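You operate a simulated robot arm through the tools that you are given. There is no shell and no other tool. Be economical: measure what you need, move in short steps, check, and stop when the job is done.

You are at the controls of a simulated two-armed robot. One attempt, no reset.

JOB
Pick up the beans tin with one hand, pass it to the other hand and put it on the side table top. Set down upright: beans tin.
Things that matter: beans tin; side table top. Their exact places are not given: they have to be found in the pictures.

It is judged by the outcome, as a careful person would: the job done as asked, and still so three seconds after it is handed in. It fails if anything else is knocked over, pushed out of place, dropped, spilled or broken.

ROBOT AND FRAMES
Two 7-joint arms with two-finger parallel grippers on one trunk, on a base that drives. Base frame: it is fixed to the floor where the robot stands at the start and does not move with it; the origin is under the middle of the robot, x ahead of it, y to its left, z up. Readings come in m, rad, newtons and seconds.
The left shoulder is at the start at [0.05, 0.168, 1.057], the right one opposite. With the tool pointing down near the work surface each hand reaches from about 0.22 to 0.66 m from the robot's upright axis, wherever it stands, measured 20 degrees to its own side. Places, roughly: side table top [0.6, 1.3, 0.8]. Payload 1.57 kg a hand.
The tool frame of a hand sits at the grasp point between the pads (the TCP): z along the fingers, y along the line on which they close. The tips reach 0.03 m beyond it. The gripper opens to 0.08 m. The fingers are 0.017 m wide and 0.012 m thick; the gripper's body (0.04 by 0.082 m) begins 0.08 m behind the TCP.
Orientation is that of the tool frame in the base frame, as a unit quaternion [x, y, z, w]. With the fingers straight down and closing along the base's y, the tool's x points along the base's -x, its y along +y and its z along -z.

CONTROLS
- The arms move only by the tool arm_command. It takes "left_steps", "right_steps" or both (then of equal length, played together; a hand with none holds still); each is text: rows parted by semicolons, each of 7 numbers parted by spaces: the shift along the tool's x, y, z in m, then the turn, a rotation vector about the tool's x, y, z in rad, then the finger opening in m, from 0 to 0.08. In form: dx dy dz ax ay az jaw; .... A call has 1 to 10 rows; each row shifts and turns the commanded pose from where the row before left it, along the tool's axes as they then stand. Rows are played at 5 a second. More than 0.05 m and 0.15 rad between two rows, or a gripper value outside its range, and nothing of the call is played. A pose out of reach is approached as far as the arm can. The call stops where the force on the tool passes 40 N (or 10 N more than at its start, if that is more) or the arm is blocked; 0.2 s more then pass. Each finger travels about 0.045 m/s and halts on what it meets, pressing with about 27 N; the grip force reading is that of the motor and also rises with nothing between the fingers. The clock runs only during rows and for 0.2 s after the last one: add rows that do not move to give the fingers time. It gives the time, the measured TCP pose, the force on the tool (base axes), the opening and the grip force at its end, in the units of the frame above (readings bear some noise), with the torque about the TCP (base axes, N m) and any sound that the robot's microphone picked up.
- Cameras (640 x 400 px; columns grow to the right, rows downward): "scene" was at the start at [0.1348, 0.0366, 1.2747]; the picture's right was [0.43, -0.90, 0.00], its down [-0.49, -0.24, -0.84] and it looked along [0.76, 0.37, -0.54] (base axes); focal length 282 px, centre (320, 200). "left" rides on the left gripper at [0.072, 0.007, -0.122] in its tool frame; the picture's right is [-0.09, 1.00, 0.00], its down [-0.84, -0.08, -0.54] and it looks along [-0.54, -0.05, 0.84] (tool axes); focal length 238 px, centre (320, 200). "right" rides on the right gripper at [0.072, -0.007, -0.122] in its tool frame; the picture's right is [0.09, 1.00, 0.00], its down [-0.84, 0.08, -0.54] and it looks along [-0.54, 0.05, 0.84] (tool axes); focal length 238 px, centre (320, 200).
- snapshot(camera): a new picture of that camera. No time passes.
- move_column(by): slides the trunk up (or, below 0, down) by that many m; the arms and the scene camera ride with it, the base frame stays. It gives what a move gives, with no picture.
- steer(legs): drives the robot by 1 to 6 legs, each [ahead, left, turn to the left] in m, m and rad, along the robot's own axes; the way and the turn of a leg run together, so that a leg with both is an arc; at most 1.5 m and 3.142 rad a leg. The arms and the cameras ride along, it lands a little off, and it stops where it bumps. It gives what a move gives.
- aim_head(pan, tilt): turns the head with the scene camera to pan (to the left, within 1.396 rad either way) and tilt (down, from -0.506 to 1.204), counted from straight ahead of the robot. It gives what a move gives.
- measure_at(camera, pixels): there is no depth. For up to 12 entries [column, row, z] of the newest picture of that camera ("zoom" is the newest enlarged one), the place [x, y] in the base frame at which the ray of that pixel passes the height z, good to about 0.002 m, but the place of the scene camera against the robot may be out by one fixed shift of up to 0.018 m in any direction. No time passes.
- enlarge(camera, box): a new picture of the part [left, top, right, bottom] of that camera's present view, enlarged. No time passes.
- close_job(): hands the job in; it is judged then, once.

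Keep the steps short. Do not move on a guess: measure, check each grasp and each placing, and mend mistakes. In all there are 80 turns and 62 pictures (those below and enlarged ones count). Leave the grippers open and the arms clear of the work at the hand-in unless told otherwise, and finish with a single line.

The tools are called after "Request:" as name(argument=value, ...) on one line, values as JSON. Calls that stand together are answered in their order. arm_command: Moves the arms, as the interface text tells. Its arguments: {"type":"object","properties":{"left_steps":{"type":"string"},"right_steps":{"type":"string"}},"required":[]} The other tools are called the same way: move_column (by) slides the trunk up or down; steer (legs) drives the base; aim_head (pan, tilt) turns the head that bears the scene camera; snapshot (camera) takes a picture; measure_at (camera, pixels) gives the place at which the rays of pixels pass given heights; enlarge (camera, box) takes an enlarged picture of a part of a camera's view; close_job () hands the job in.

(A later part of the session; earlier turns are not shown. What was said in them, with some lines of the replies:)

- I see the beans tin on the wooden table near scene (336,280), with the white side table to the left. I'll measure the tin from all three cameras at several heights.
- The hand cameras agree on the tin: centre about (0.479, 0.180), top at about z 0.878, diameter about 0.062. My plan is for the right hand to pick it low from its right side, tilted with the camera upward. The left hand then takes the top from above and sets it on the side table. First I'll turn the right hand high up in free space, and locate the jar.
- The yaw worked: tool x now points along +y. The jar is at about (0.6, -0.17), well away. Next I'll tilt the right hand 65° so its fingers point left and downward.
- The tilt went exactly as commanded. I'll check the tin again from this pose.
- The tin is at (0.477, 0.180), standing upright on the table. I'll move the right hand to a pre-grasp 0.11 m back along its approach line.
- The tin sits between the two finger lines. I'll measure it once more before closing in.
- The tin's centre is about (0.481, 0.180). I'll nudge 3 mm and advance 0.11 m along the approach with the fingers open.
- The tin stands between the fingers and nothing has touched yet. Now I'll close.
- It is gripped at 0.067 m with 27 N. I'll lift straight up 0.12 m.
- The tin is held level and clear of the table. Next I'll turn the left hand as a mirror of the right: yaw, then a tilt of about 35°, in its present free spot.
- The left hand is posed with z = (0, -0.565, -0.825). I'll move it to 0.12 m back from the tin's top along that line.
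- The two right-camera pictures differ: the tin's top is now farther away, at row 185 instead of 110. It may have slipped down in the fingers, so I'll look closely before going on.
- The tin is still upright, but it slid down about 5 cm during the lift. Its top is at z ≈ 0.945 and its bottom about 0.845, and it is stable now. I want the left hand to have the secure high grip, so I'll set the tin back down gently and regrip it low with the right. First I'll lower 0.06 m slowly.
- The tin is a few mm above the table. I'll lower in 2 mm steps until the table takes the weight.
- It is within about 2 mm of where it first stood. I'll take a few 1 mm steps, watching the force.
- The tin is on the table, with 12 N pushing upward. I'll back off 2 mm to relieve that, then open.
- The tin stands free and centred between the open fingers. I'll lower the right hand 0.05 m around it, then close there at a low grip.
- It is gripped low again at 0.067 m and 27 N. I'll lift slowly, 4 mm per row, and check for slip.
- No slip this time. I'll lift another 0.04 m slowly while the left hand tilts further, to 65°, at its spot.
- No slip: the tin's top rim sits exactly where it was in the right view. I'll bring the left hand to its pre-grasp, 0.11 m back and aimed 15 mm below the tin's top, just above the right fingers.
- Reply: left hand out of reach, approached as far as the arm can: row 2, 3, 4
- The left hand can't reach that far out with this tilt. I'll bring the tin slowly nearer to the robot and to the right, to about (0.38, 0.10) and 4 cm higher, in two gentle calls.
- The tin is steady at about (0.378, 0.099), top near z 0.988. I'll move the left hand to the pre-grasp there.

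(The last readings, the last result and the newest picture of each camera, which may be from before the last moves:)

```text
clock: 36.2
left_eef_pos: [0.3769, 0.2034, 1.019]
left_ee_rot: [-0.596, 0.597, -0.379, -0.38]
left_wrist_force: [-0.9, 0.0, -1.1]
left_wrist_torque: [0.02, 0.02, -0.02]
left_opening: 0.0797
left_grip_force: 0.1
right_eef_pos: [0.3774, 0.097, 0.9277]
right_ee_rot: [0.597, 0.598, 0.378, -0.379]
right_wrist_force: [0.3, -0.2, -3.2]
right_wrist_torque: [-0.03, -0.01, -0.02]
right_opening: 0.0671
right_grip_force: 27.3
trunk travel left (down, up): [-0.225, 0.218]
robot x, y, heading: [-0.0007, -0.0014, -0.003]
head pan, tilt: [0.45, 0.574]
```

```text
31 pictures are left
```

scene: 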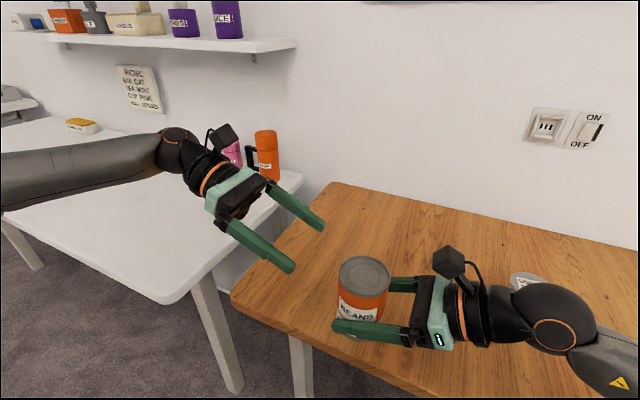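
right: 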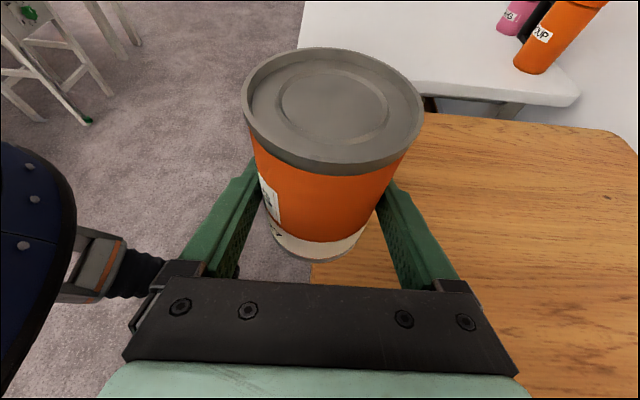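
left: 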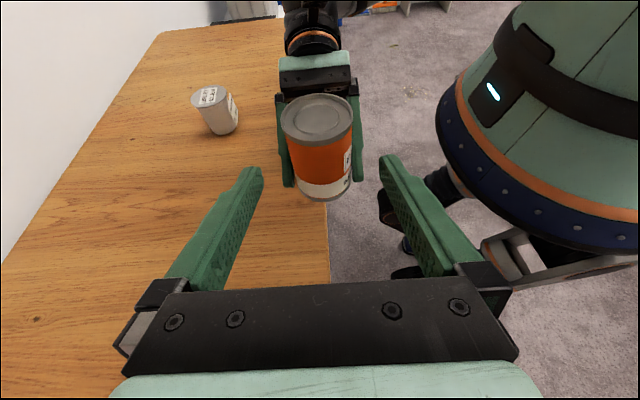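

Left and right are aligned facing each other. I'll check the tin's top centre in the left view, around (317,118).

Request:
measure_at(camera="left", pixels=[[317, 118, 0.98], [317, 118, 0.989], [317, 118, 1.0], [281, 118, 0.989], [353, 118, 0.989]])

Request:
measure_at(camera="right", pixels=[[333, 105, 0.98], [333, 105, 0.989], [333, 105, 1.0]])

```text
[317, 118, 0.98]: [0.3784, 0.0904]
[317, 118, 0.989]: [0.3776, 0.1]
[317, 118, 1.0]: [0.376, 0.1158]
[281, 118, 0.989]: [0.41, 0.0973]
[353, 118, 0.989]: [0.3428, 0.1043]
```

```text
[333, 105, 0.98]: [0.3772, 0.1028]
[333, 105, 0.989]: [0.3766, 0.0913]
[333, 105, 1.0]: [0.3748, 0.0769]
```

It agrees: centre (0.377, 0.097), top about 0.986. I'll advance the left hand 0.11 m.

Request:
arm_command(left_steps="0 0 0.025 0 0 0 0.08;0 0 0.025 0 0 0 0.08;0 0 0.025 0 0 0 0.08;0 0 0.02 0 0 0 0.08;0 0 0.015 0 0 0 0.08;0 0 0 0 0 0 0.08")

Request:
snapshot(camera="left")

Request:
enlarge(camera="scene", box=[260, 210, 460, 360])

```text
clock: 37.6
left_eef_pos: [0.3761, 0.1041, 0.9714]
left_ee_rot: [-0.596, 0.597, -0.38, -0.38]
left_wrist_force: [0.5, -0.9, -0.3]
left_wrist_torque: [-0.02, 0.0, -0.02]
left_opening: 0.0802
left_grip_force: 0.1
right_eef_pos: [0.3773, 0.0969, 0.9287]
right_ee_rot: [0.597, 0.598, 0.378, -0.378]
right_wrist_force: [0.4, -0.4, -3.9]
right_wrist_torque: [-0.04, -0.03, 0.03]
right_opening: 0.0671
right_grip_force: 27.0
trunk travel left (down, up): [-0.225, 0.218]
robot x, y, heading: [0.0, 0.0022, 0.003]
head pan, tilt: [0.45, 0.574]
```

```text
30 pictures are left
```

left: 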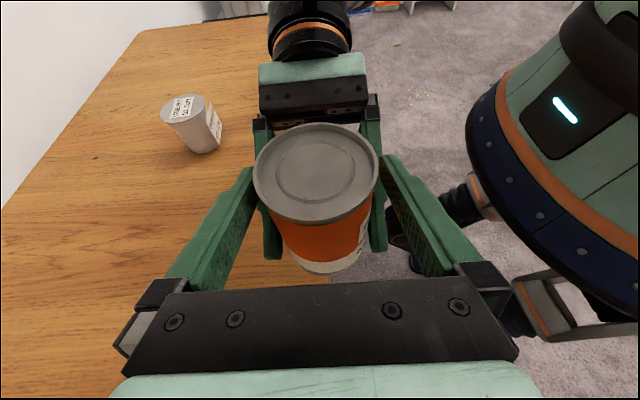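

```text
2.67 times, centred on (360, 285) of scene
```

zoom: 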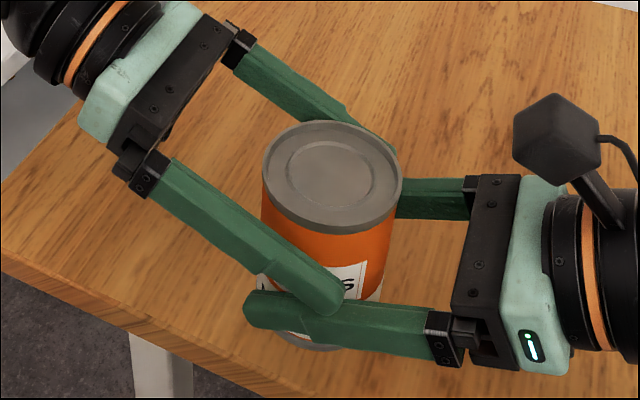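

The left fingers straddle the tin above the right fingers, with no contact force. Now I'll close the left hand.

Request:
arm_command(left_steps="0 0 0 0 0 0 0.072;0 0 0 0 0 0 0.06;0 0 0 0 0 0 0.04;0 0 0 0 0 0 0.02;0 0 0 0 0 0 0;0 0 0 0 0 0 0;0 0 0 0 0 0 0")

Request:
enlarge(camera="scene", box=[260, 210, 460, 360])

```text
clock: 39.2
left_eef_pos: [0.3756, 0.1037, 0.9724]
left_ee_rot: [-0.596, 0.597, -0.379, -0.38]
left_wrist_force: [7.1, -2.1, 0.3]
left_wrist_torque: [-0.04, 0.31, 0.03]
left_opening: 0.0669
left_grip_force: 27.1
right_eef_pos: [0.3765, 0.0977, 0.9295]
right_ee_rot: [0.596, 0.597, 0.379, -0.379]
right_wrist_force: [-7.8, 2.1, -1.8]
right_wrist_torque: [-0.05, -0.64, 0.01]
right_opening: 0.0672
right_grip_force: 27.0
trunk travel left (down, up): [-0.225, 0.218]
robot x, y, heading: [-0.0004, 0.0011, 0.004]
head pan, tilt: [0.45, 0.574]
```

```text
2.67 times, centred on (360, 285) of scene
```

zoom: 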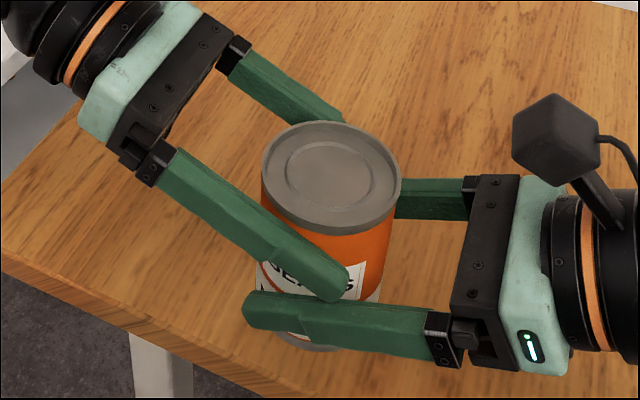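

Both hands hold it, each with a 27 N grip. They strain slightly sideways at 7 N, so I'll ease the left 1 mm along +x, then open the right hand.

Request:
arm_command(left_steps="0 -0.001 0 0 0 0 0;0 0 0 0 0 0 0")

Request:
arm_command(right_steps="0 0 0 0 0 0 0.068;0 0 0 0 0 0 0.072;0 0 0 0 0 0 0.08;0 0 0 0 0 0 0.08;0 0 0 0 0 0 0.08")

Request:
snapshot(camera="left")

Request:
enlarge(camera="scene", box=[260, 210, 460, 360])

```text
clock: 39.8
left_eef_pos: [0.378, 0.1038, 0.9723]
left_ee_rot: [0.596, -0.596, 0.38, 0.38]
left_wrist_force: [7.1, -3.9, 0.1]
left_wrist_torque: [-0.15, 0.17, 0.08]
left_opening: 0.067
left_grip_force: 26.8
right_eef_pos: [0.3767, 0.0971, 0.9273]
right_ee_rot: [0.596, 0.597, 0.379, -0.38]
right_wrist_force: [-6.7, 2.9, -1.6]
right_wrist_torque: [-0.01, -0.47, -0.02]
right_opening: 0.0672
right_grip_force: 26.2
trunk travel left (down, up): [-0.225, 0.218]
robot x, y, heading: [0.0015, 0.0016, -0.001]
head pan, tilt: [0.45, 0.574]
```

```text
clock: 41.0
left_eef_pos: [0.3768, 0.1039, 0.9726]
left_ee_rot: [-0.596, 0.597, -0.38, -0.38]
left_wrist_force: [-0.9, -0.6, 0.1]
left_wrist_torque: [0.07, 0.03, 0.0]
left_opening: 0.0671
left_grip_force: 27.3
right_eef_pos: [0.3766, 0.0968, 0.9272]
right_ee_rot: [0.596, 0.598, 0.378, -0.379]
right_wrist_force: [0.3, 0.9, 0.0]
right_wrist_torque: [-0.01, -0.01, 0.01]
right_opening: 0.08
right_grip_force: 0.1
trunk travel left (down, up): [-0.225, 0.218]
robot x, y, heading: [0.0014, 0.0028, -0.001]
head pan, tilt: [0.45, 0.574]
```

```text
27 pictures are left
```

left: 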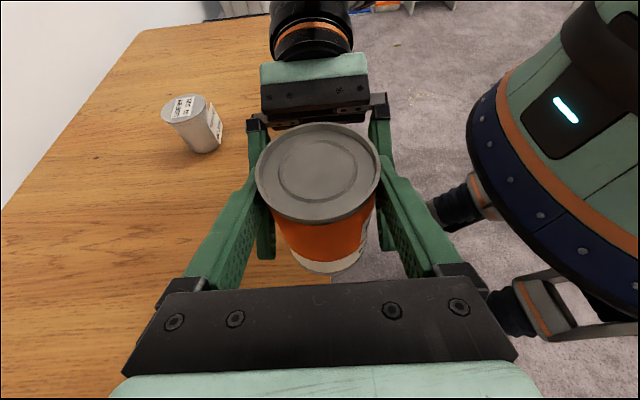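

```text
2.67 times, centred on (360, 285) of scene
```

zoom: 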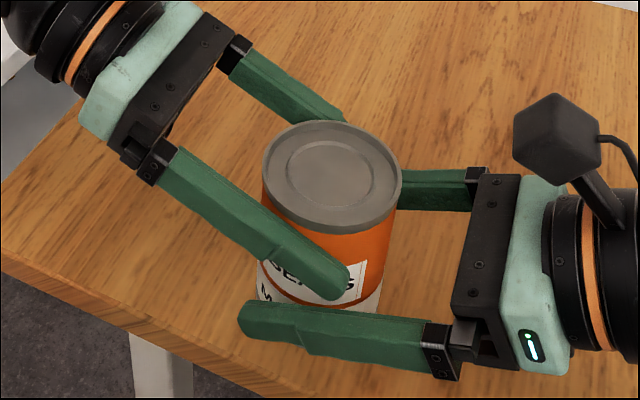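

The right hand has let go and the left is holding. I'll draw the right hand back along its own axis.

Request:
arm_command(right_steps="0 0 -0.01 0 0 0 0.08;0 0 -0.015 0 0 0 0.08;0 0 -0.02 0 0 0 0.08;0 0 -0.025 0 0 0 0.08;0 0 -0.025 0 0 0 0.08;0 0 -0.025 0 0 0 0.08;0 0 -0.02 0 0 0 0.08")

Request:
snapshot(camera="left")

Request:
snapshot(camera="scene")

```text
clock: 42.6
left_eef_pos: [0.377, 0.1047, 0.9736]
left_ee_rot: [-0.596, 0.597, -0.38, -0.38]
left_wrist_force: [-0.6, -0.4, 1.3]
left_wrist_torque: [0.03, 0.0, -0.02]
left_opening: 0.0671
left_grip_force: 28.0
right_eef_pos: [0.3767, -0.0299, 0.9881]
right_ee_rot: [0.596, 0.598, 0.377, -0.379]
right_wrist_force: [0.3, 0.6, 0.0]
right_wrist_torque: [0.0, 0.03, -0.02]
right_opening: 0.0801
right_grip_force: 0.1
trunk travel left (down, up): [-0.225, 0.218]
robot x, y, heading: [0.003, 0.0, -0.0]
head pan, tilt: [0.45, 0.574]
```

```text
25 pictures are left
```

left: 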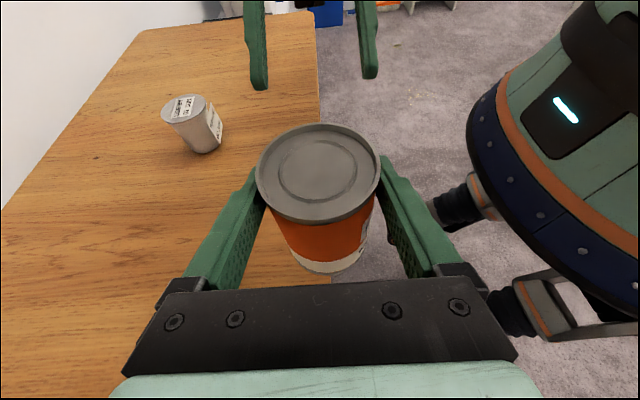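

```text
24 pictures are left
```

scene: 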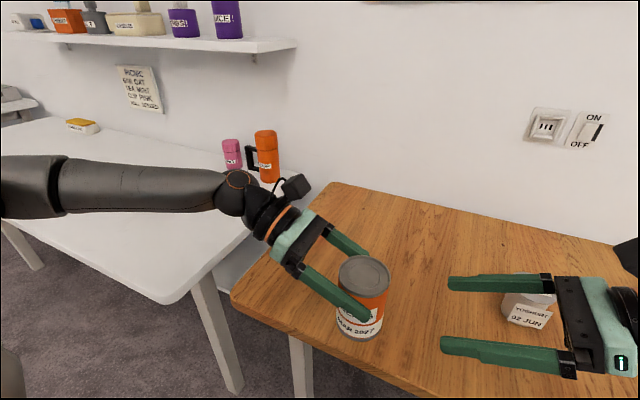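

The left hand holds the tin upright and the right hand is clear. I'll raise the tin slowly by 5 cm and look left to see the way and the side table.

Request:
arm_command(left_steps="0.0027 0 -0.00127 0 0 0 0;0.0054 0 -0.0025 0 0 0 0;0.0054 0 -0.0025 0 0 0 0;0.0054 0 -0.0025 0 0 0 0;0.0054 0 -0.0025 0 0 0 0;0.0054 0 -0.0025 0 0 0 0;0.0054 0 -0.0025 0 0 0 0;0.0054 0 -0.0025 0 0 0 0;0.0027 0 -0.00127 0 0 0 0;0 0 0 0 0 0 0")

Request:
aim_head(pan=1.2, tilt=0.6)

Request:
snapshot(camera="scene")

```text
clock: 44.8
left_eef_pos: [0.3767, 0.1037, 1.02]
left_ee_rot: [-0.596, 0.597, -0.38, -0.38]
left_wrist_force: [0.3, 0.7, -4.5]
left_wrist_torque: [0.01, 0.04, -0.02]
left_opening: 0.0672
left_grip_force: 26.7
right_eef_pos: [0.3779, -0.0305, 0.9876]
right_ee_rot: [0.597, 0.597, 0.379, -0.379]
right_wrist_force: [-0.3, -0.7, 0.7]
right_wrist_torque: [-0.04, 0.0, -0.02]
right_opening: 0.0802
right_grip_force: 0.1
trunk travel left (down, up): [-0.225, 0.218]
robot x, y, heading: [0.0002, -0.0014, 0.003]
head pan, tilt: [0.45, 0.574]
```

```text
clock: 45.9
left_eef_pos: [0.377, 0.1046, 1.0196]
left_ee_rot: [0.596, -0.596, 0.38, 0.38]
left_wrist_force: [-0.5, -0.2, -4.9]
left_wrist_torque: [0.01, 0.05, 0.02]
left_opening: 0.0668
left_grip_force: 27.3
right_eef_pos: [0.3773, -0.0311, 0.9872]
right_ee_rot: [0.596, 0.598, 0.378, -0.379]
right_wrist_force: [-0.2, 0.5, 0.5]
right_wrist_torque: [0.0, 0.03, -0.01]
right_opening: 0.0801
right_grip_force: 0.0
trunk travel left (down, up): [-0.225, 0.218]
robot x, y, heading: [-0.0029, -0.0032, 0.001]
head pan, tilt: [1.201, 0.6]
```

```text
23 pictures are left
```

scene: 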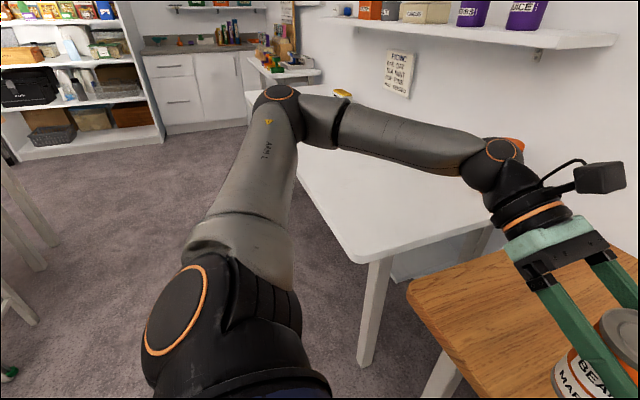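

The way to the left looks open: carpet along the side table, with stool legs at the far left edge of the picture. I'll measure the stool, the table edge and my clearance.

Request:
measure_at(camera="scene", pixels=[[10, 375, 0.0], [38, 322, 0.0], [40, 268, 0.0], [365, 365, 0.0], [356, 262, 0.78], [300, 178, 0.78], [245, 92, 0.78], [432, 400, 0.0], [160, 135, 0.0]])

Request:
snapshot(camera="left")

```text
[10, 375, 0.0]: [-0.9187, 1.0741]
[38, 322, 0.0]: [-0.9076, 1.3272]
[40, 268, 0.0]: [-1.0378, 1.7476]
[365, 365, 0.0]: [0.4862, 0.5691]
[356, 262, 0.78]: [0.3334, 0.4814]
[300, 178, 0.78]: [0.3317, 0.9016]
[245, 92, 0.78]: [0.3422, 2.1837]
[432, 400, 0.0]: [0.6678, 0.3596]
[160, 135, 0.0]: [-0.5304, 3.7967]
```

```text
22 pictures are left
```

left: 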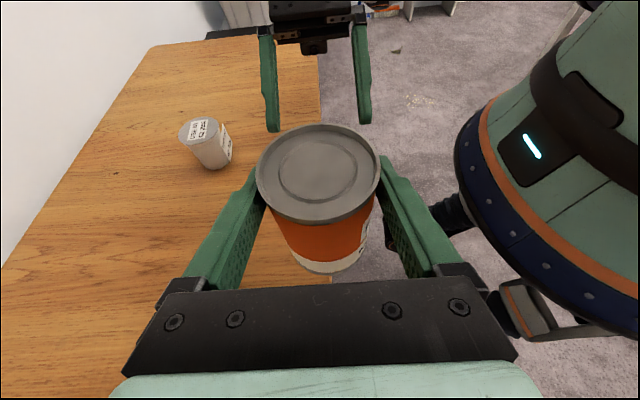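

The tin is still seated in the grip. I'll check how far the robot's base sticks out ahead, to be sure it misses the table legs at x ≈ 0.49.

Request:
measure_at(camera="left", pixels=[[430, 210, 0.1], [430, 210, 0.3], [430, 210, 0.6], [490, 305, 0.3], [490, 305, 0.6], [455, 150, 0.6]])

Request:
aim_head(pan=0.5, tilt=1.2)

Request:
snapshot(camera="scene")

```text
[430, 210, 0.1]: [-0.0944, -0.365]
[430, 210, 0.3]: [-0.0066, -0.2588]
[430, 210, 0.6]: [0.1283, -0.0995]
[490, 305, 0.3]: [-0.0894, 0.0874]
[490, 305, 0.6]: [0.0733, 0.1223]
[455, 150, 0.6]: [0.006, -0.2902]
```

```text
clock: 47.0
left_eef_pos: [0.3768, 0.105, 1.0198]
left_ee_rot: [0.596, -0.596, 0.381, 0.38]
left_wrist_force: [0.0, -0.3, -3.8]
left_wrist_torque: [0.03, 0.01, -0.01]
left_opening: 0.0668
left_grip_force: 26.9
right_eef_pos: [0.3765, -0.03, 0.9877]
right_ee_rot: [0.597, 0.598, 0.378, -0.379]
right_wrist_force: [1.0, 0.3, 0.7]
right_wrist_torque: [-0.02, 0.04, 0.03]
right_opening: 0.08
right_grip_force: 0.1
trunk travel left (down, up): [-0.225, 0.218]
robot x, y, heading: [-0.0032, -0.0026, -0.004]
head pan, tilt: [0.499, 1.201]
```

```text
21 pictures are left
```

scene: 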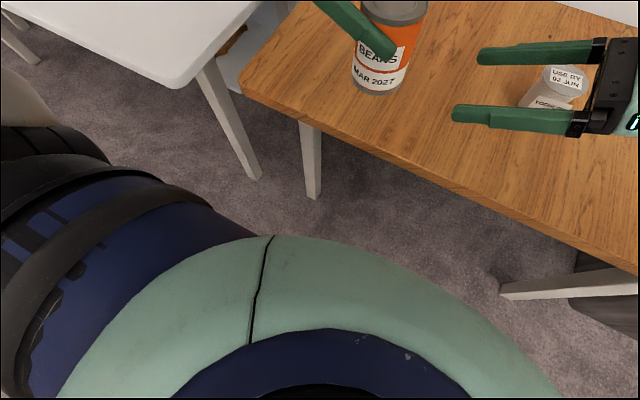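

The base stays well behind the table edges. I'll slide the robot left in short legs, first 0.3 m, then check the tin.

Request:
steer(legs=[[0, 0.3, 0]])

Request:
snapshot(camera="left")

```text
clock: 49.0
left_eef_pos: [0.3761, 0.4032, 1.0192]
left_ee_rot: [0.597, -0.596, 0.38, 0.38]
left_wrist_force: [0.6, -0.8, -4.4]
left_wrist_torque: [0.02, -0.01, 0.0]
left_opening: 0.0668
left_grip_force: 27.6
right_eef_pos: [0.3763, 0.2698, 0.9868]
right_ee_rot: [0.596, 0.599, 0.377, -0.379]
right_wrist_force: [-0.2, 0.7, -1.0]
right_wrist_torque: [0.0, 0.01, 0.02]
right_opening: 0.08
right_grip_force: 0.1
trunk travel left (down, up): [-0.225, 0.218]
robot x, y, heading: [0.0013, 0.3026, 0.002]
head pan, tilt: [0.499, 1.201]
```

```text
20 pictures are left
```

left: 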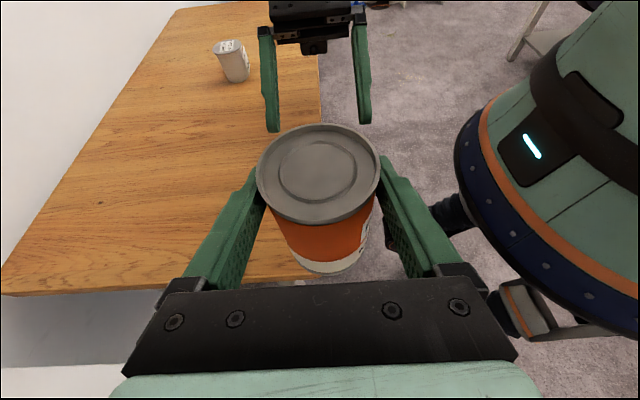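

The tin is steady in the grip. I'll slide on 0.45 m, then look at the table spot with the head.

Request:
steer(legs=[[0, 0.45, 0]])

Request:
aim_head(pan=0.3, tilt=0.8)

Request:
snapshot(camera="scene")

Request:
snapshot(camera="left")

Request:
snapshot(camera="right")

```text
clock: 51.7
left_eef_pos: [0.3755, 0.8532, 1.0197]
left_ee_rot: [-0.596, 0.597, -0.379, -0.38]
left_wrist_force: [0.6, 0.9, -4.0]
left_wrist_torque: [0.02, 0.01, 0.0]
left_opening: 0.0666
left_grip_force: 26.8
right_eef_pos: [0.3757, 0.7184, 0.9868]
right_ee_rot: [0.597, 0.598, 0.378, -0.379]
right_wrist_force: [0.4, -0.5, -0.3]
right_wrist_torque: [0.0, 0.01, 0.02]
right_opening: 0.08
right_grip_force: 0.1
trunk travel left (down, up): [-0.225, 0.218]
robot x, y, heading: [0.0003, 0.7514, -0.007]
head pan, tilt: [0.499, 1.201]
```

```text
clock: 52.6
left_eef_pos: [0.3752, 0.8533, 1.0198]
left_ee_rot: [-0.596, 0.597, -0.38, -0.38]
left_wrist_force: [0.1, -0.3, -4.3]
left_wrist_torque: [0.01, -0.02, -0.02]
left_opening: 0.0668
left_grip_force: 27.1
right_eef_pos: [0.3757, 0.72, 0.9871]
right_ee_rot: [0.596, 0.599, 0.377, -0.38]
right_wrist_force: [-0.7, -0.1, 0.5]
right_wrist_torque: [0.02, -0.02, 0.04]
right_opening: 0.0802
right_grip_force: 0.1
trunk travel left (down, up): [-0.225, 0.218]
robot x, y, heading: [-0.0044, 0.7504, -0.003]
head pan, tilt: [0.3, 0.799]
```

```text
19 pictures are left
```

scene: 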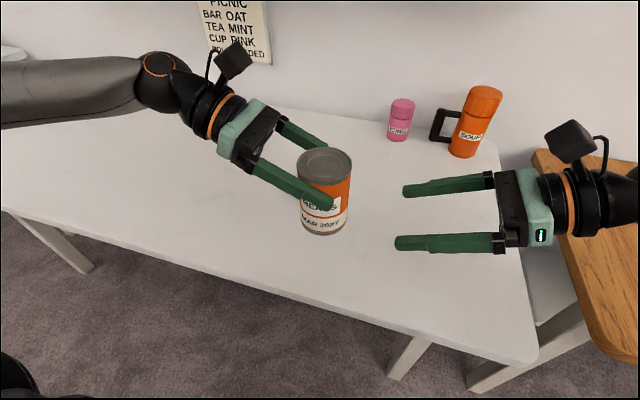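

```text
18 pictures are left
```

left: 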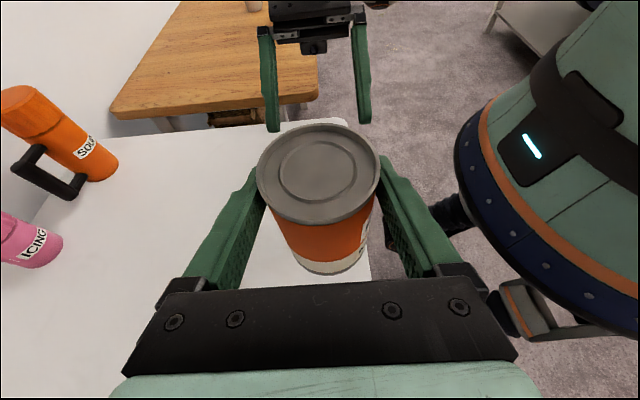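

```text
17 pictures are left
```

right: 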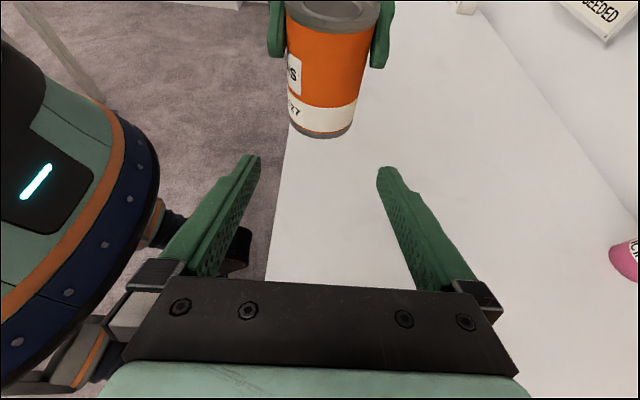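

The table below is empty where I want to place. I'll measure the table front edge at several heights from both hand cameras to find the table height.

Request:
measure_at(camera="right", pixels=[[284, 150, 0.76], [284, 150, 0.78], [284, 150, 0.8], [267, 275, 0.76], [267, 275, 0.78], [267, 275, 0.8]])

Request:
measure_at(camera="left", pixels=[[370, 277, 0.76], [370, 277, 0.78], [370, 277, 0.8], [345, 120, 0.76], [345, 120, 0.78], [345, 120, 0.8], [110, 178, 0.78], [60, 255, 0.78], [90, 180, 0.78]])

Request:
measure_at(camera="scene", pixels=[[535, 360, 0.76], [535, 360, 0.78], [535, 360, 0.8], [280, 290, 0.76], [280, 290, 0.78], [280, 290, 0.8], [462, 155, 0.78], [398, 140, 0.78]])

```text
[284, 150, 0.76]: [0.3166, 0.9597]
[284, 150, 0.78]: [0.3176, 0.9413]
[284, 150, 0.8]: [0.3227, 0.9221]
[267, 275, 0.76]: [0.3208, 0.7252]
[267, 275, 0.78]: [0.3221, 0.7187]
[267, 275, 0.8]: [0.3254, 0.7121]
```

```text
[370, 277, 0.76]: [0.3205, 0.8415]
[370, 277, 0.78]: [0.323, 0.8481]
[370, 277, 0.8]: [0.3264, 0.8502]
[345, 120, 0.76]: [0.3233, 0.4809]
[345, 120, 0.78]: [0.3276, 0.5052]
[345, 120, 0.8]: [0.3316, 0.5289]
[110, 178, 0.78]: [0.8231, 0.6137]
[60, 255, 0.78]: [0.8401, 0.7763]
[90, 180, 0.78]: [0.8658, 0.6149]
```

```text
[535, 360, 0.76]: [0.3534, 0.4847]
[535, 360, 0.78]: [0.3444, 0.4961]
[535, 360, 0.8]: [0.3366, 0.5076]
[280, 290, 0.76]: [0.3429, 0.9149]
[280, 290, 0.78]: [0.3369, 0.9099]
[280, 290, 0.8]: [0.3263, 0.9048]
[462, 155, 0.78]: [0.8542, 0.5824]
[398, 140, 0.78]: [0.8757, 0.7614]
```

The front edge is at x ≈ 0.325 and the height about 0.78–0.80. The cups are at x ≥ 0.8. I'll move the tin slowly inward to x ≈ 0.47.

Request:
arm_command(left_steps="0 -0.005 0 0 0 0 0;0 -0.01 0 0 0 0 0;0 -0.011 0 0 0 0 0;0 -0.011 0 0 0 0 0;0 -0.011 0 0 0 0 0;0 -0.011 0 0 0 0 0;0 -0.011 0 0 0 0 0;0 -0.01 0 0 0 0 0;0 -0.01 0 0 0 0 0;0 -0.005 0 0 0 0 0")

Request:
arm_command(left_steps="-0.0045 0 0.0021 0 0 0 0;-0.0091 0 0.0042 0 0 0 0;-0.0091 0 0.0042 0 0 0 0;-0.0091 0 0.0042 0 0 0 0;-0.0091 0 0.0042 0 0 0 0;-0.0091 0 0.0042 0 0 0 0;-0.0091 0 0.0042 0 0 0 0;-0.0091 0 0.0042 0 0 0 0;-0.0045 0 0.0021 0 0 0 0;0 0 0 0 0 0 0")

Request:
snapshot(camera="scene")

Request:
snapshot(camera="right")

```text
clock: 54.8
left_eef_pos: [0.4631, 0.8549, 1.0272]
left_ee_rot: [0.598, -0.597, 0.378, 0.377]
left_wrist_force: [0.5, 0.2, -3.8]
left_wrist_torque: [0.02, -0.01, -0.01]
left_opening: 0.0669
left_grip_force: 27.4
left hand out of reach, approached as far as the arm can: row 9, 10
right_eef_pos: [0.3757, 0.7184, 0.9885]
right_ee_rot: [0.596, 0.598, 0.378, -0.379]
right_wrist_force: [-0.1, -0.4, -0.1]
right_wrist_torque: [-0.01, 0.0, -0.03]
right_opening: 0.08
right_grip_force: 0.1
trunk travel left (down, up): [-0.225, 0.218]
robot x, y, heading: [-0.0028, 0.7464, -0.004]
head pan, tilt: [0.3, 0.799]
```

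```text
clock: 57.0
left_eef_pos: [0.4241, 0.8623, 0.9766]
left_ee_rot: [0.599, -0.598, 0.377, 0.376]
left_wrist_force: [-0.9, 0.4, -5.4]
left_wrist_torque: [0.07, 0.02, -0.04]
left_opening: 0.0667
left_grip_force: 27.3
left hand out of reach, approached as far as the arm can: row 1, 2, 3, 4, 5, 6, 7, 8, 9
right_eef_pos: [0.3747, 0.7188, 0.987]
right_ee_rot: [0.597, 0.598, 0.378, -0.379]
right_wrist_force: [-1.1, 0.6, 0.6]
right_wrist_torque: [0.04, -0.05, 0.0]
right_opening: 0.0803
right_grip_force: 0.0
trunk travel left (down, up): [-0.225, 0.218]
robot x, y, heading: [-0.0016, 0.7475, 0.006]
head pan, tilt: [0.3, 0.799]
```

```text
16 pictures are left
```

scene: 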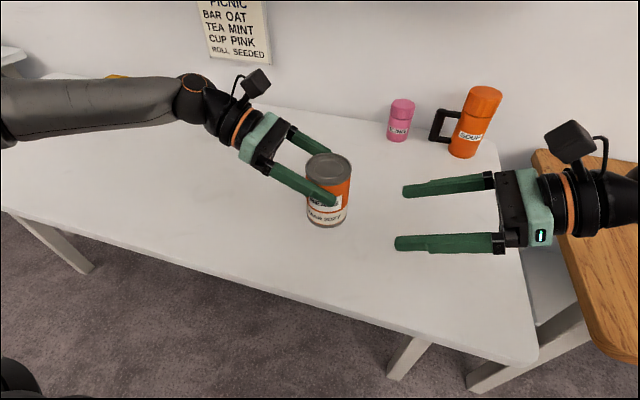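

```text
15 pictures are left
```

right: 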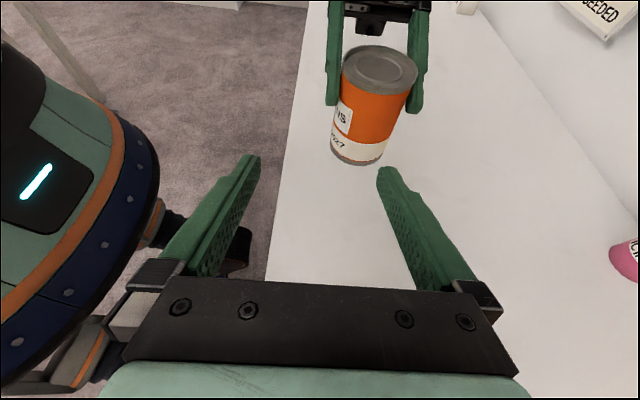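

The arm is at the limit of its reach with this tilt. I'll lower with the trunk instead and drive slightly ahead. First the right hand goes up 8 cm out of the way, then the base 5 cm ahead.

Request:
arm_command(right_steps="0.0181 0 -0.0085 0 0 0 0.08;0.0181 0 -0.0085 0 0 0 0.08;0.0181 0 -0.0085 0 0 0 0.08;0.0181 0 -0.0085 0 0 0 0.08")

Request:
steer(legs=[[0.05, 0, 0]])

Request:
move_column(by=-0.06)

Request:
snapshot(camera="scene")

Request:
snapshot(camera="left")

```text
clock: 58.0
left_eef_pos: [0.423, 0.8613, 0.9767]
left_ee_rot: [0.598, -0.598, 0.378, 0.377]
left_wrist_force: [0.1, 0.1, -3.6]
left_wrist_torque: [-0.01, 0.0, -0.02]
left_opening: 0.0666
left_grip_force: 27.1
right_eef_pos: [0.3759, 0.7187, 1.067]
right_ee_rot: [0.597, 0.598, 0.377, -0.379]
right_wrist_force: [-0.1, 0.0, 0.2]
right_wrist_torque: [0.01, -0.02, 0.03]
right_opening: 0.08
right_grip_force: 0.1
trunk travel left (down, up): [-0.225, 0.218]
robot x, y, heading: [0.0002, 0.7463, -0.002]
head pan, tilt: [0.3, 0.799]
```

```text
clock: 58.9
left_eef_pos: [0.4737, 0.8615, 0.9765]
left_ee_rot: [0.599, -0.598, 0.378, 0.376]
left_wrist_force: [-0.5, 0.5, -3.9]
left_wrist_torque: [-0.01, 0.03, 0.0]
left_opening: 0.067
left_grip_force: 26.8
right_eef_pos: [0.4269, 0.718, 1.0665]
right_ee_rot: [0.598, 0.597, 0.378, -0.378]
right_wrist_force: [0.3, 0.3, -0.2]
right_wrist_torque: [-0.03, -0.01, 0.04]
right_opening: 0.0803
right_grip_force: 0.0
trunk travel left (down, up): [-0.225, 0.218]
robot x, y, heading: [0.0465, 0.7522, -0.003]
head pan, tilt: [0.3, 0.799]
```

```text
clock: 59.9
left_eef_pos: [0.4742, 0.8614, 0.9157]
left_ee_rot: [-0.598, 0.598, -0.378, -0.377]
left_wrist_force: [0.1, 0.6, -3.9]
left_wrist_torque: [0.0, -0.01, 0.04]
left_opening: 0.0665
left_grip_force: 27.4
right_eef_pos: [0.4257, 0.7184, 1.0076]
right_ee_rot: [0.597, 0.597, 0.378, -0.378]
right_wrist_force: [0.2, 0.5, 0.7]
right_wrist_torque: [0.01, 0.01, -0.02]
right_opening: 0.0797
right_grip_force: 0.1
trunk travel left (down, up): [-0.165, 0.278]
robot x, y, heading: [0.0512, 0.748, -0.001]
head pan, tilt: [0.3, 0.799]
```

```text
14 pictures are left
```

scene: 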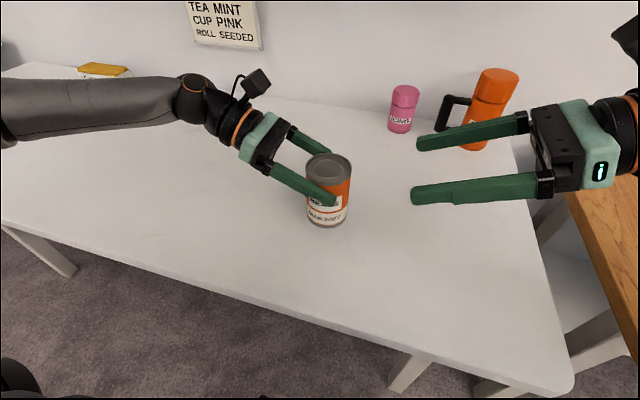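

```text
13 pictures are left
```

left: 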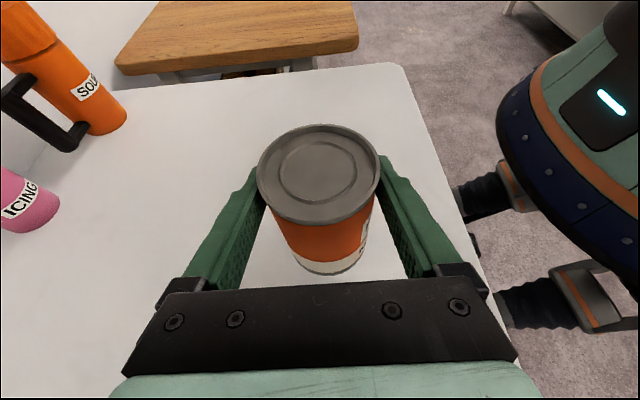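

The tin's bottom is at about 0.83. I'll go on down with the trunk in smaller steps, reading the force.

Request:
move_column(by=-0.025)

Request:
enlarge(camera="scene", box=[270, 130, 390, 230])

```text
clock: 60.6
left_eef_pos: [0.4736, 0.8606, 0.8919]
left_ee_rot: [0.599, -0.597, 0.378, 0.376]
left_wrist_force: [0.2, -0.9, -4.8]
left_wrist_torque: [0.01, 0.0, 0.05]
left_opening: 0.0667
left_grip_force: 27.5
right_eef_pos: [0.4262, 0.7191, 0.9809]
right_ee_rot: [0.597, 0.597, 0.379, -0.378]
right_wrist_force: [0.7, 0.5, -0.6]
right_wrist_torque: [0.01, -0.02, 0.04]
right_opening: 0.0799
right_grip_force: 0.0
trunk travel left (down, up): [-0.14, 0.303]
robot x, y, heading: [0.0477, 0.7486, 0.0]
head pan, tilt: [0.3, 0.799]
```

```text
4.00 times, centred on (330, 180) of scene
```

zoom: 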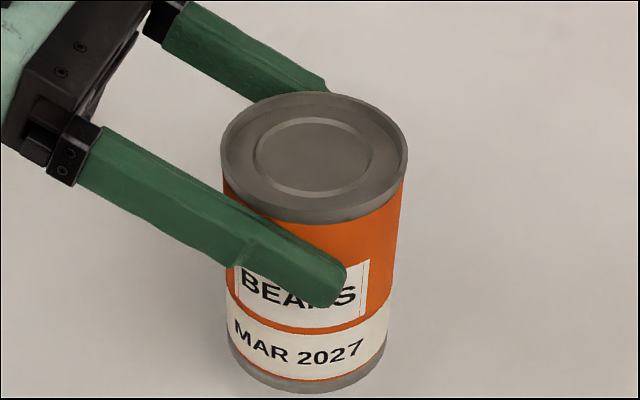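

Request:
move_column(by=-0.006)

```text
clock: 61.2
left_eef_pos: [0.4744, 0.8612, 0.8847]
left_ee_rot: [0.598, -0.597, 0.379, 0.377]
left_wrist_force: [0.0, -0.5, -4.2]
left_wrist_torque: [0.02, 0.02, -0.01]
left_opening: 0.0667
left_grip_force: 26.9
right_eef_pos: [0.4262, 0.7178, 0.9763]
right_ee_rot: [0.596, 0.598, 0.378, -0.38]
right_wrist_force: [0.1, -0.6, -0.7]
right_wrist_torque: [-0.05, 0.01, 0.02]
right_opening: 0.0803
right_grip_force: 0.2
trunk travel left (down, up): [-0.134, 0.309]
robot x, y, heading: [0.0461, 0.7502, 0.001]
head pan, tilt: [0.3, 0.799]
```

No contact yet; the bottom is at about 0.803. I'll step down 4 mm.

Request:
move_column(by=-0.004)

```text
clock: 61.7
left_eef_pos: [0.4735, 0.8612, 0.8809]
left_ee_rot: [0.598, -0.598, 0.378, 0.377]
left_wrist_force: [0.8, 0.6, -3.9]
left_wrist_torque: [0.05, 0.0, -0.02]
left_opening: 0.0666
left_grip_force: 26.8
right_eef_pos: [0.4252, 0.7199, 0.9716]
right_ee_rot: [0.596, 0.598, 0.378, -0.379]
right_wrist_force: [-0.2, -0.2, 0.2]
right_wrist_torque: [0.0, 0.01, 0.04]
right_opening: 0.0801
right_grip_force: 0.1
trunk travel left (down, up): [-0.13, 0.313]
robot x, y, heading: [0.0482, 0.7529, 0.0]
head pan, tilt: [0.3, 0.799]
```

I'll look at the gap beneath the tin from the right camera.

Request:
enlarge(camera="right", box=[270, 60, 450, 210])

Request:
move_column(by=-0.004)

```text
2.67 times, centred on (360, 135) of right
```

zoom: 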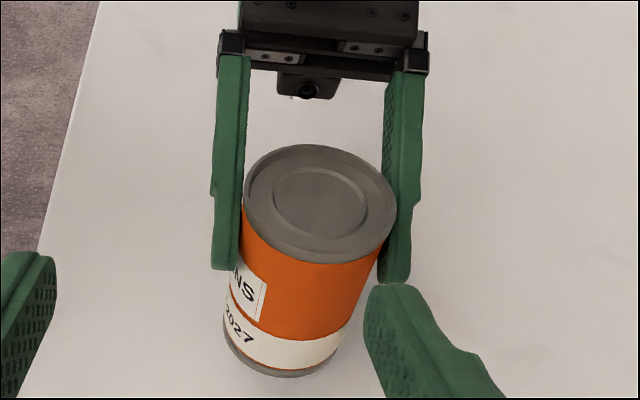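

```text
clock: 62.2
left_eef_pos: [0.4736, 0.8611, 0.8774]
left_ee_rot: [0.598, -0.598, 0.377, 0.377]
left_wrist_force: [0.2, -0.1, -3.9]
left_wrist_torque: [0.02, -0.02, -0.03]
left_opening: 0.0667
left_grip_force: 27.0
right_eef_pos: [0.4268, 0.7197, 0.9677]
right_ee_rot: [0.596, 0.599, 0.377, -0.38]
right_wrist_force: [-0.4, 0.6, -0.2]
right_wrist_torque: [0.02, 0.02, -0.01]
right_opening: 0.0803
right_grip_force: 0.0
trunk travel left (down, up): [-0.126, 0.317]
robot x, y, heading: [0.0494, 0.7516, -0.002]
head pan, tilt: [0.3, 0.799]
```

Still hanging; the bottom is at about 0.795. I'll step down 4 mm again.

Request:
move_column(by=-0.004)

```text
clock: 62.8
left_eef_pos: [0.4736, 0.8608, 0.8728]
left_ee_rot: [0.599, -0.597, 0.378, 0.376]
left_wrist_force: [-0.2, 0.6, -4.2]
left_wrist_torque: [0.04, 0.04, 0.02]
left_opening: 0.0668
left_grip_force: 26.9
right_eef_pos: [0.4257, 0.719, 0.9642]
right_ee_rot: [0.596, 0.598, 0.378, -0.379]
right_wrist_force: [0.2, -0.3, 0.4]
right_wrist_torque: [0.01, 0.0, -0.02]
right_opening: 0.0798
right_grip_force: 0.0
trunk travel left (down, up): [-0.122, 0.321]
robot x, y, heading: [0.0479, 0.748, 0.001]
head pan, tilt: [0.3, 0.799]
```

No contact. I'll step 3 mm.

Request:
move_column(by=-0.003)

```text
clock: 63.3
left_eef_pos: [0.474, 0.8616, 0.8702]
left_ee_rot: [0.598, -0.597, 0.378, 0.377]
left_wrist_force: [0.3, 0.2, -4.1]
left_wrist_torque: [0.01, 0.01, 0.0]
left_opening: 0.0667
left_grip_force: 27.4
right_eef_pos: [0.4255, 0.7186, 0.9613]
right_ee_rot: [0.596, 0.598, 0.377, -0.379]
right_wrist_force: [-0.8, 0.7, 0.1]
right_wrist_torque: [0.0, -0.02, 0.01]
right_opening: 0.08
right_grip_force: 0.0
trunk travel left (down, up): [-0.119, 0.324]
robot x, y, heading: [0.0512, 0.75, -0.001]
head pan, tilt: [0.3, 0.799]
```

Request:
move_column(by=-0.003)

Request:
enlarge(camera="scene", box=[270, 130, 390, 230])

```text
clock: 63.8
left_eef_pos: [0.4739, 0.8618, 0.8679]
left_ee_rot: [0.598, -0.598, 0.378, 0.377]
left_wrist_force: [0.7, -0.2, -3.6]
left_wrist_torque: [0.0, -0.01, 0.01]
left_opening: 0.0668
left_grip_force: 27.2
right_eef_pos: [0.4265, 0.7186, 0.9574]
right_ee_rot: [0.597, 0.598, 0.378, -0.379]
right_wrist_force: [1.1, 0.0, -0.2]
right_wrist_torque: [0.01, -0.01, 0.02]
right_opening: 0.0797
right_grip_force: 0.1
trunk travel left (down, up): [-0.116, 0.327]
robot x, y, heading: [0.0479, 0.7471, -0.002]
head pan, tilt: [0.3, 0.799]
```

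```text
4.00 times, centred on (330, 180) of scene
```

zoom: 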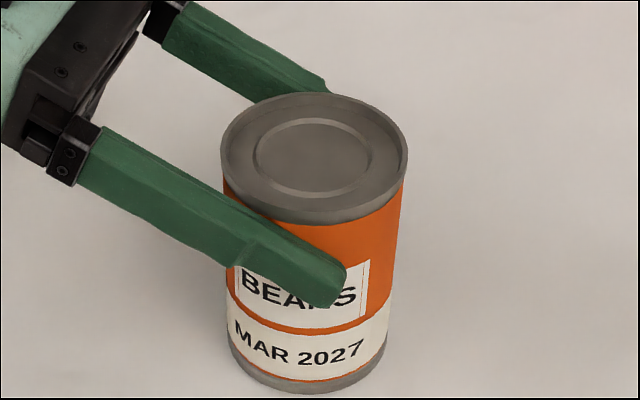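

The bottom is at about 0.786, just above the table, with the contact shadow showing. I'll take 3 mm more.

Request:
move_column(by=-0.003)

```text
clock: 64.3
left_eef_pos: [0.4751, 0.8609, 0.8646]
left_ee_rot: [0.599, -0.597, 0.379, 0.376]
left_wrist_force: [0.6, 0.5, -3.7]
left_wrist_torque: [-0.01, -0.02, 0.0]
left_opening: 0.0667
left_grip_force: 27.0
right_eef_pos: [0.425, 0.7197, 0.9548]
right_ee_rot: [0.597, 0.598, 0.378, -0.379]
right_wrist_force: [-0.3, 0.3, 0.4]
right_wrist_torque: [-0.02, -0.01, -0.01]
right_opening: 0.08
right_grip_force: 0.1
trunk travel left (down, up): [-0.113, 0.33]
robot x, y, heading: [0.0513, 0.7489, 0.002]
head pan, tilt: [0.3, 0.799]
```

Request:
move_column(by=-0.002)

```text
clock: 64.9
left_eef_pos: [0.4743, 0.8624, 0.8641]
left_ee_rot: [0.597, -0.597, 0.38, 0.377]
left_wrist_force: [0.2, 2.1, 5.5]
left_wrist_torque: [-0.1, 0.21, -0.07]
left_opening: 0.0666
left_grip_force: 27.2
right_eef_pos: [0.4265, 0.7192, 0.953]
right_ee_rot: [0.597, 0.598, 0.378, -0.379]
right_wrist_force: [-0.3, -0.3, 1.0]
right_wrist_torque: [-0.03, 0.02, 0.01]
right_opening: 0.08
right_grip_force: 0.0
trunk travel left (down, up): [-0.111, 0.332]
robot x, y, heading: [0.0496, 0.7486, -0.002]
head pan, tilt: [0.3, 0.799]
```

Contact: the vertical force went from -3.7 to +5.5 N, so the table now carries the tin. I'll open the left hand.

Request:
arm_command(left_steps="0 0 0 0 0 0 0.068;0 0 0 0 0 0 0.072;0 0 0 0 0 0 0.08;0 0 0 0 0 0 0.08;0 0 0 0 0 0 0.08")

Request:
snapshot(camera="left")

```text
clock: 66.1
left_eef_pos: [0.4734, 0.8611, 0.8621]
left_ee_rot: [0.598, -0.598, 0.378, 0.376]
left_wrist_force: [0.1, 0.9, 0.0]
left_wrist_torque: [-0.01, 0.02, 0.01]
left_opening: 0.0801
left_grip_force: 0.0
right_eef_pos: [0.4252, 0.7183, 0.9538]
right_ee_rot: [0.597, 0.598, 0.378, -0.378]
right_wrist_force: [-0.5, 0.1, 0.6]
right_wrist_torque: [-0.01, 0.0, -0.02]
right_opening: 0.0799
right_grip_force: 0.1
trunk travel left (down, up): [-0.111, 0.332]
robot x, y, heading: [0.0472, 0.7518, -0.002]
head pan, tilt: [0.3, 0.799]
```

```text
9 pictures are left
```

left: 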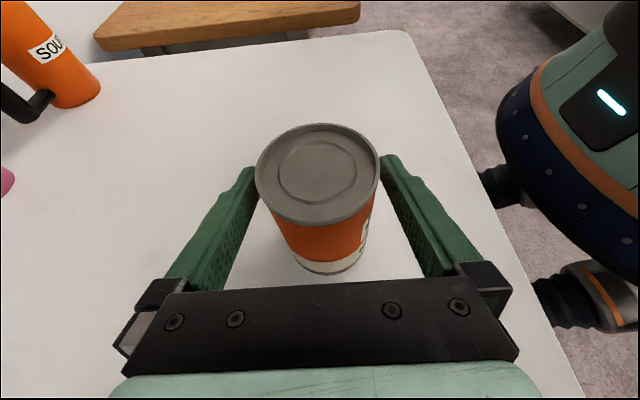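

The tin stands free with the fingers open on both sides. I'll raise the trunk 0.08 m straight up so the fingers clear the tin.

Request:
move_column(by=0.08)

Request:
snapshot(camera="left")

```text
clock: 67.2
left_eef_pos: [0.4727, 0.8606, 0.9422]
left_ee_rot: [0.598, -0.597, 0.379, 0.377]
left_wrist_force: [0.0, -0.2, 0.3]
left_wrist_torque: [-0.03, 0.02, 0.03]
left_opening: 0.0799
left_grip_force: 0.1
right_eef_pos: [0.4251, 0.7181, 1.0328]
right_ee_rot: [0.596, 0.598, 0.378, -0.379]
right_wrist_force: [0.6, -0.5, 0.0]
right_wrist_torque: [0.01, -0.02, 0.02]
right_opening: 0.08
right_grip_force: 0.0
trunk travel left (down, up): [-0.191, 0.252]
robot x, y, heading: [0.0473, 0.75, 0.001]
head pan, tilt: [0.3, 0.799]
```

```text
8 pictures are left
```

left: 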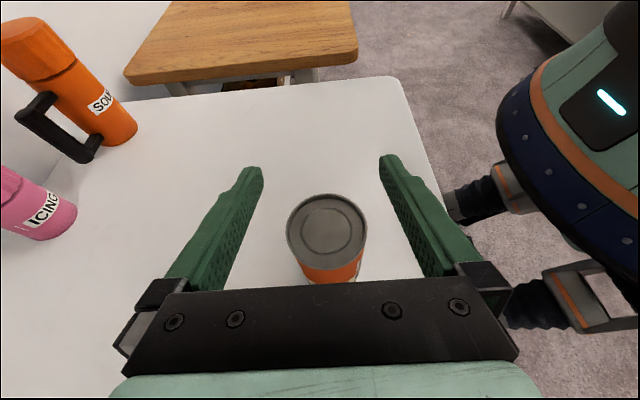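

The fingers are above the tin, which stands upright. I'll raise 0.1 m more and take a final look.

Request:
move_column(by=0.1)

Request:
snapshot(camera="scene")

Request:
snapshot(camera="right")

```text
clock: 68.6
left_eef_pos: [0.4741, 0.8611, 1.0425]
left_ee_rot: [0.599, -0.597, 0.379, 0.376]
left_wrist_force: [0.2, -0.5, 0.6]
left_wrist_torque: [0.0, 0.03, 0.0]
left_opening: 0.0797
left_grip_force: 0.0
right_eef_pos: [0.4251, 0.7179, 1.1331]
right_ee_rot: [0.597, 0.598, 0.378, -0.379]
right_wrist_force: [0.7, -0.3, 0.1]
right_wrist_torque: [0.0, 0.0, 0.0]
right_opening: 0.0799
right_grip_force: 0.1
trunk travel left (down, up): [-0.291, 0.152]
robot x, y, heading: [0.0504, 0.7519, 0.001]
head pan, tilt: [0.3, 0.799]
```

```text
7 pictures are left
```

scene: 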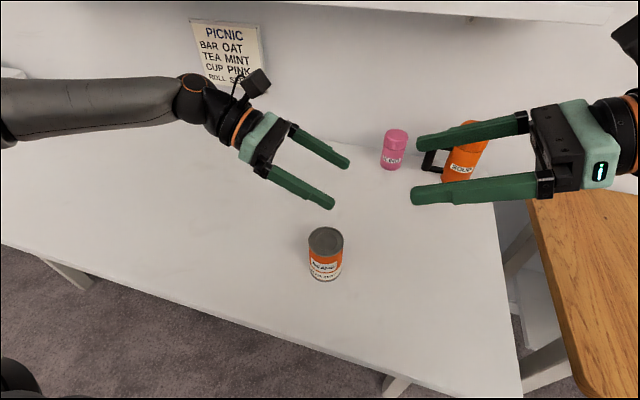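

```text
6 pictures are left
```

right: 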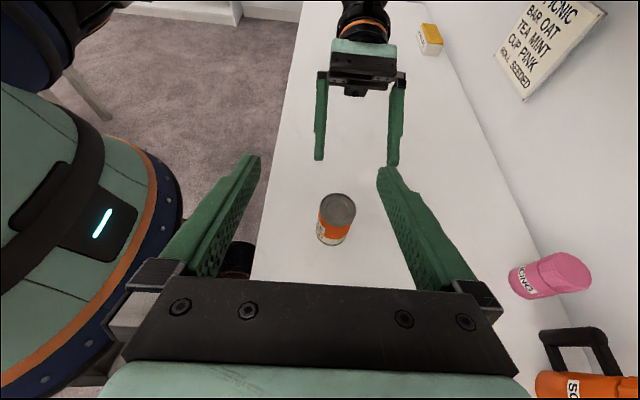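

The tin stands upright on the side table, both grippers are open and clear, and nothing else has been disturbed. I'll hand in.

Request:
close_job()

```text
The job is handed in.
```

The beans tin was picked up with the right hand, passed to the left hand in the air, and set upright on the side table top.
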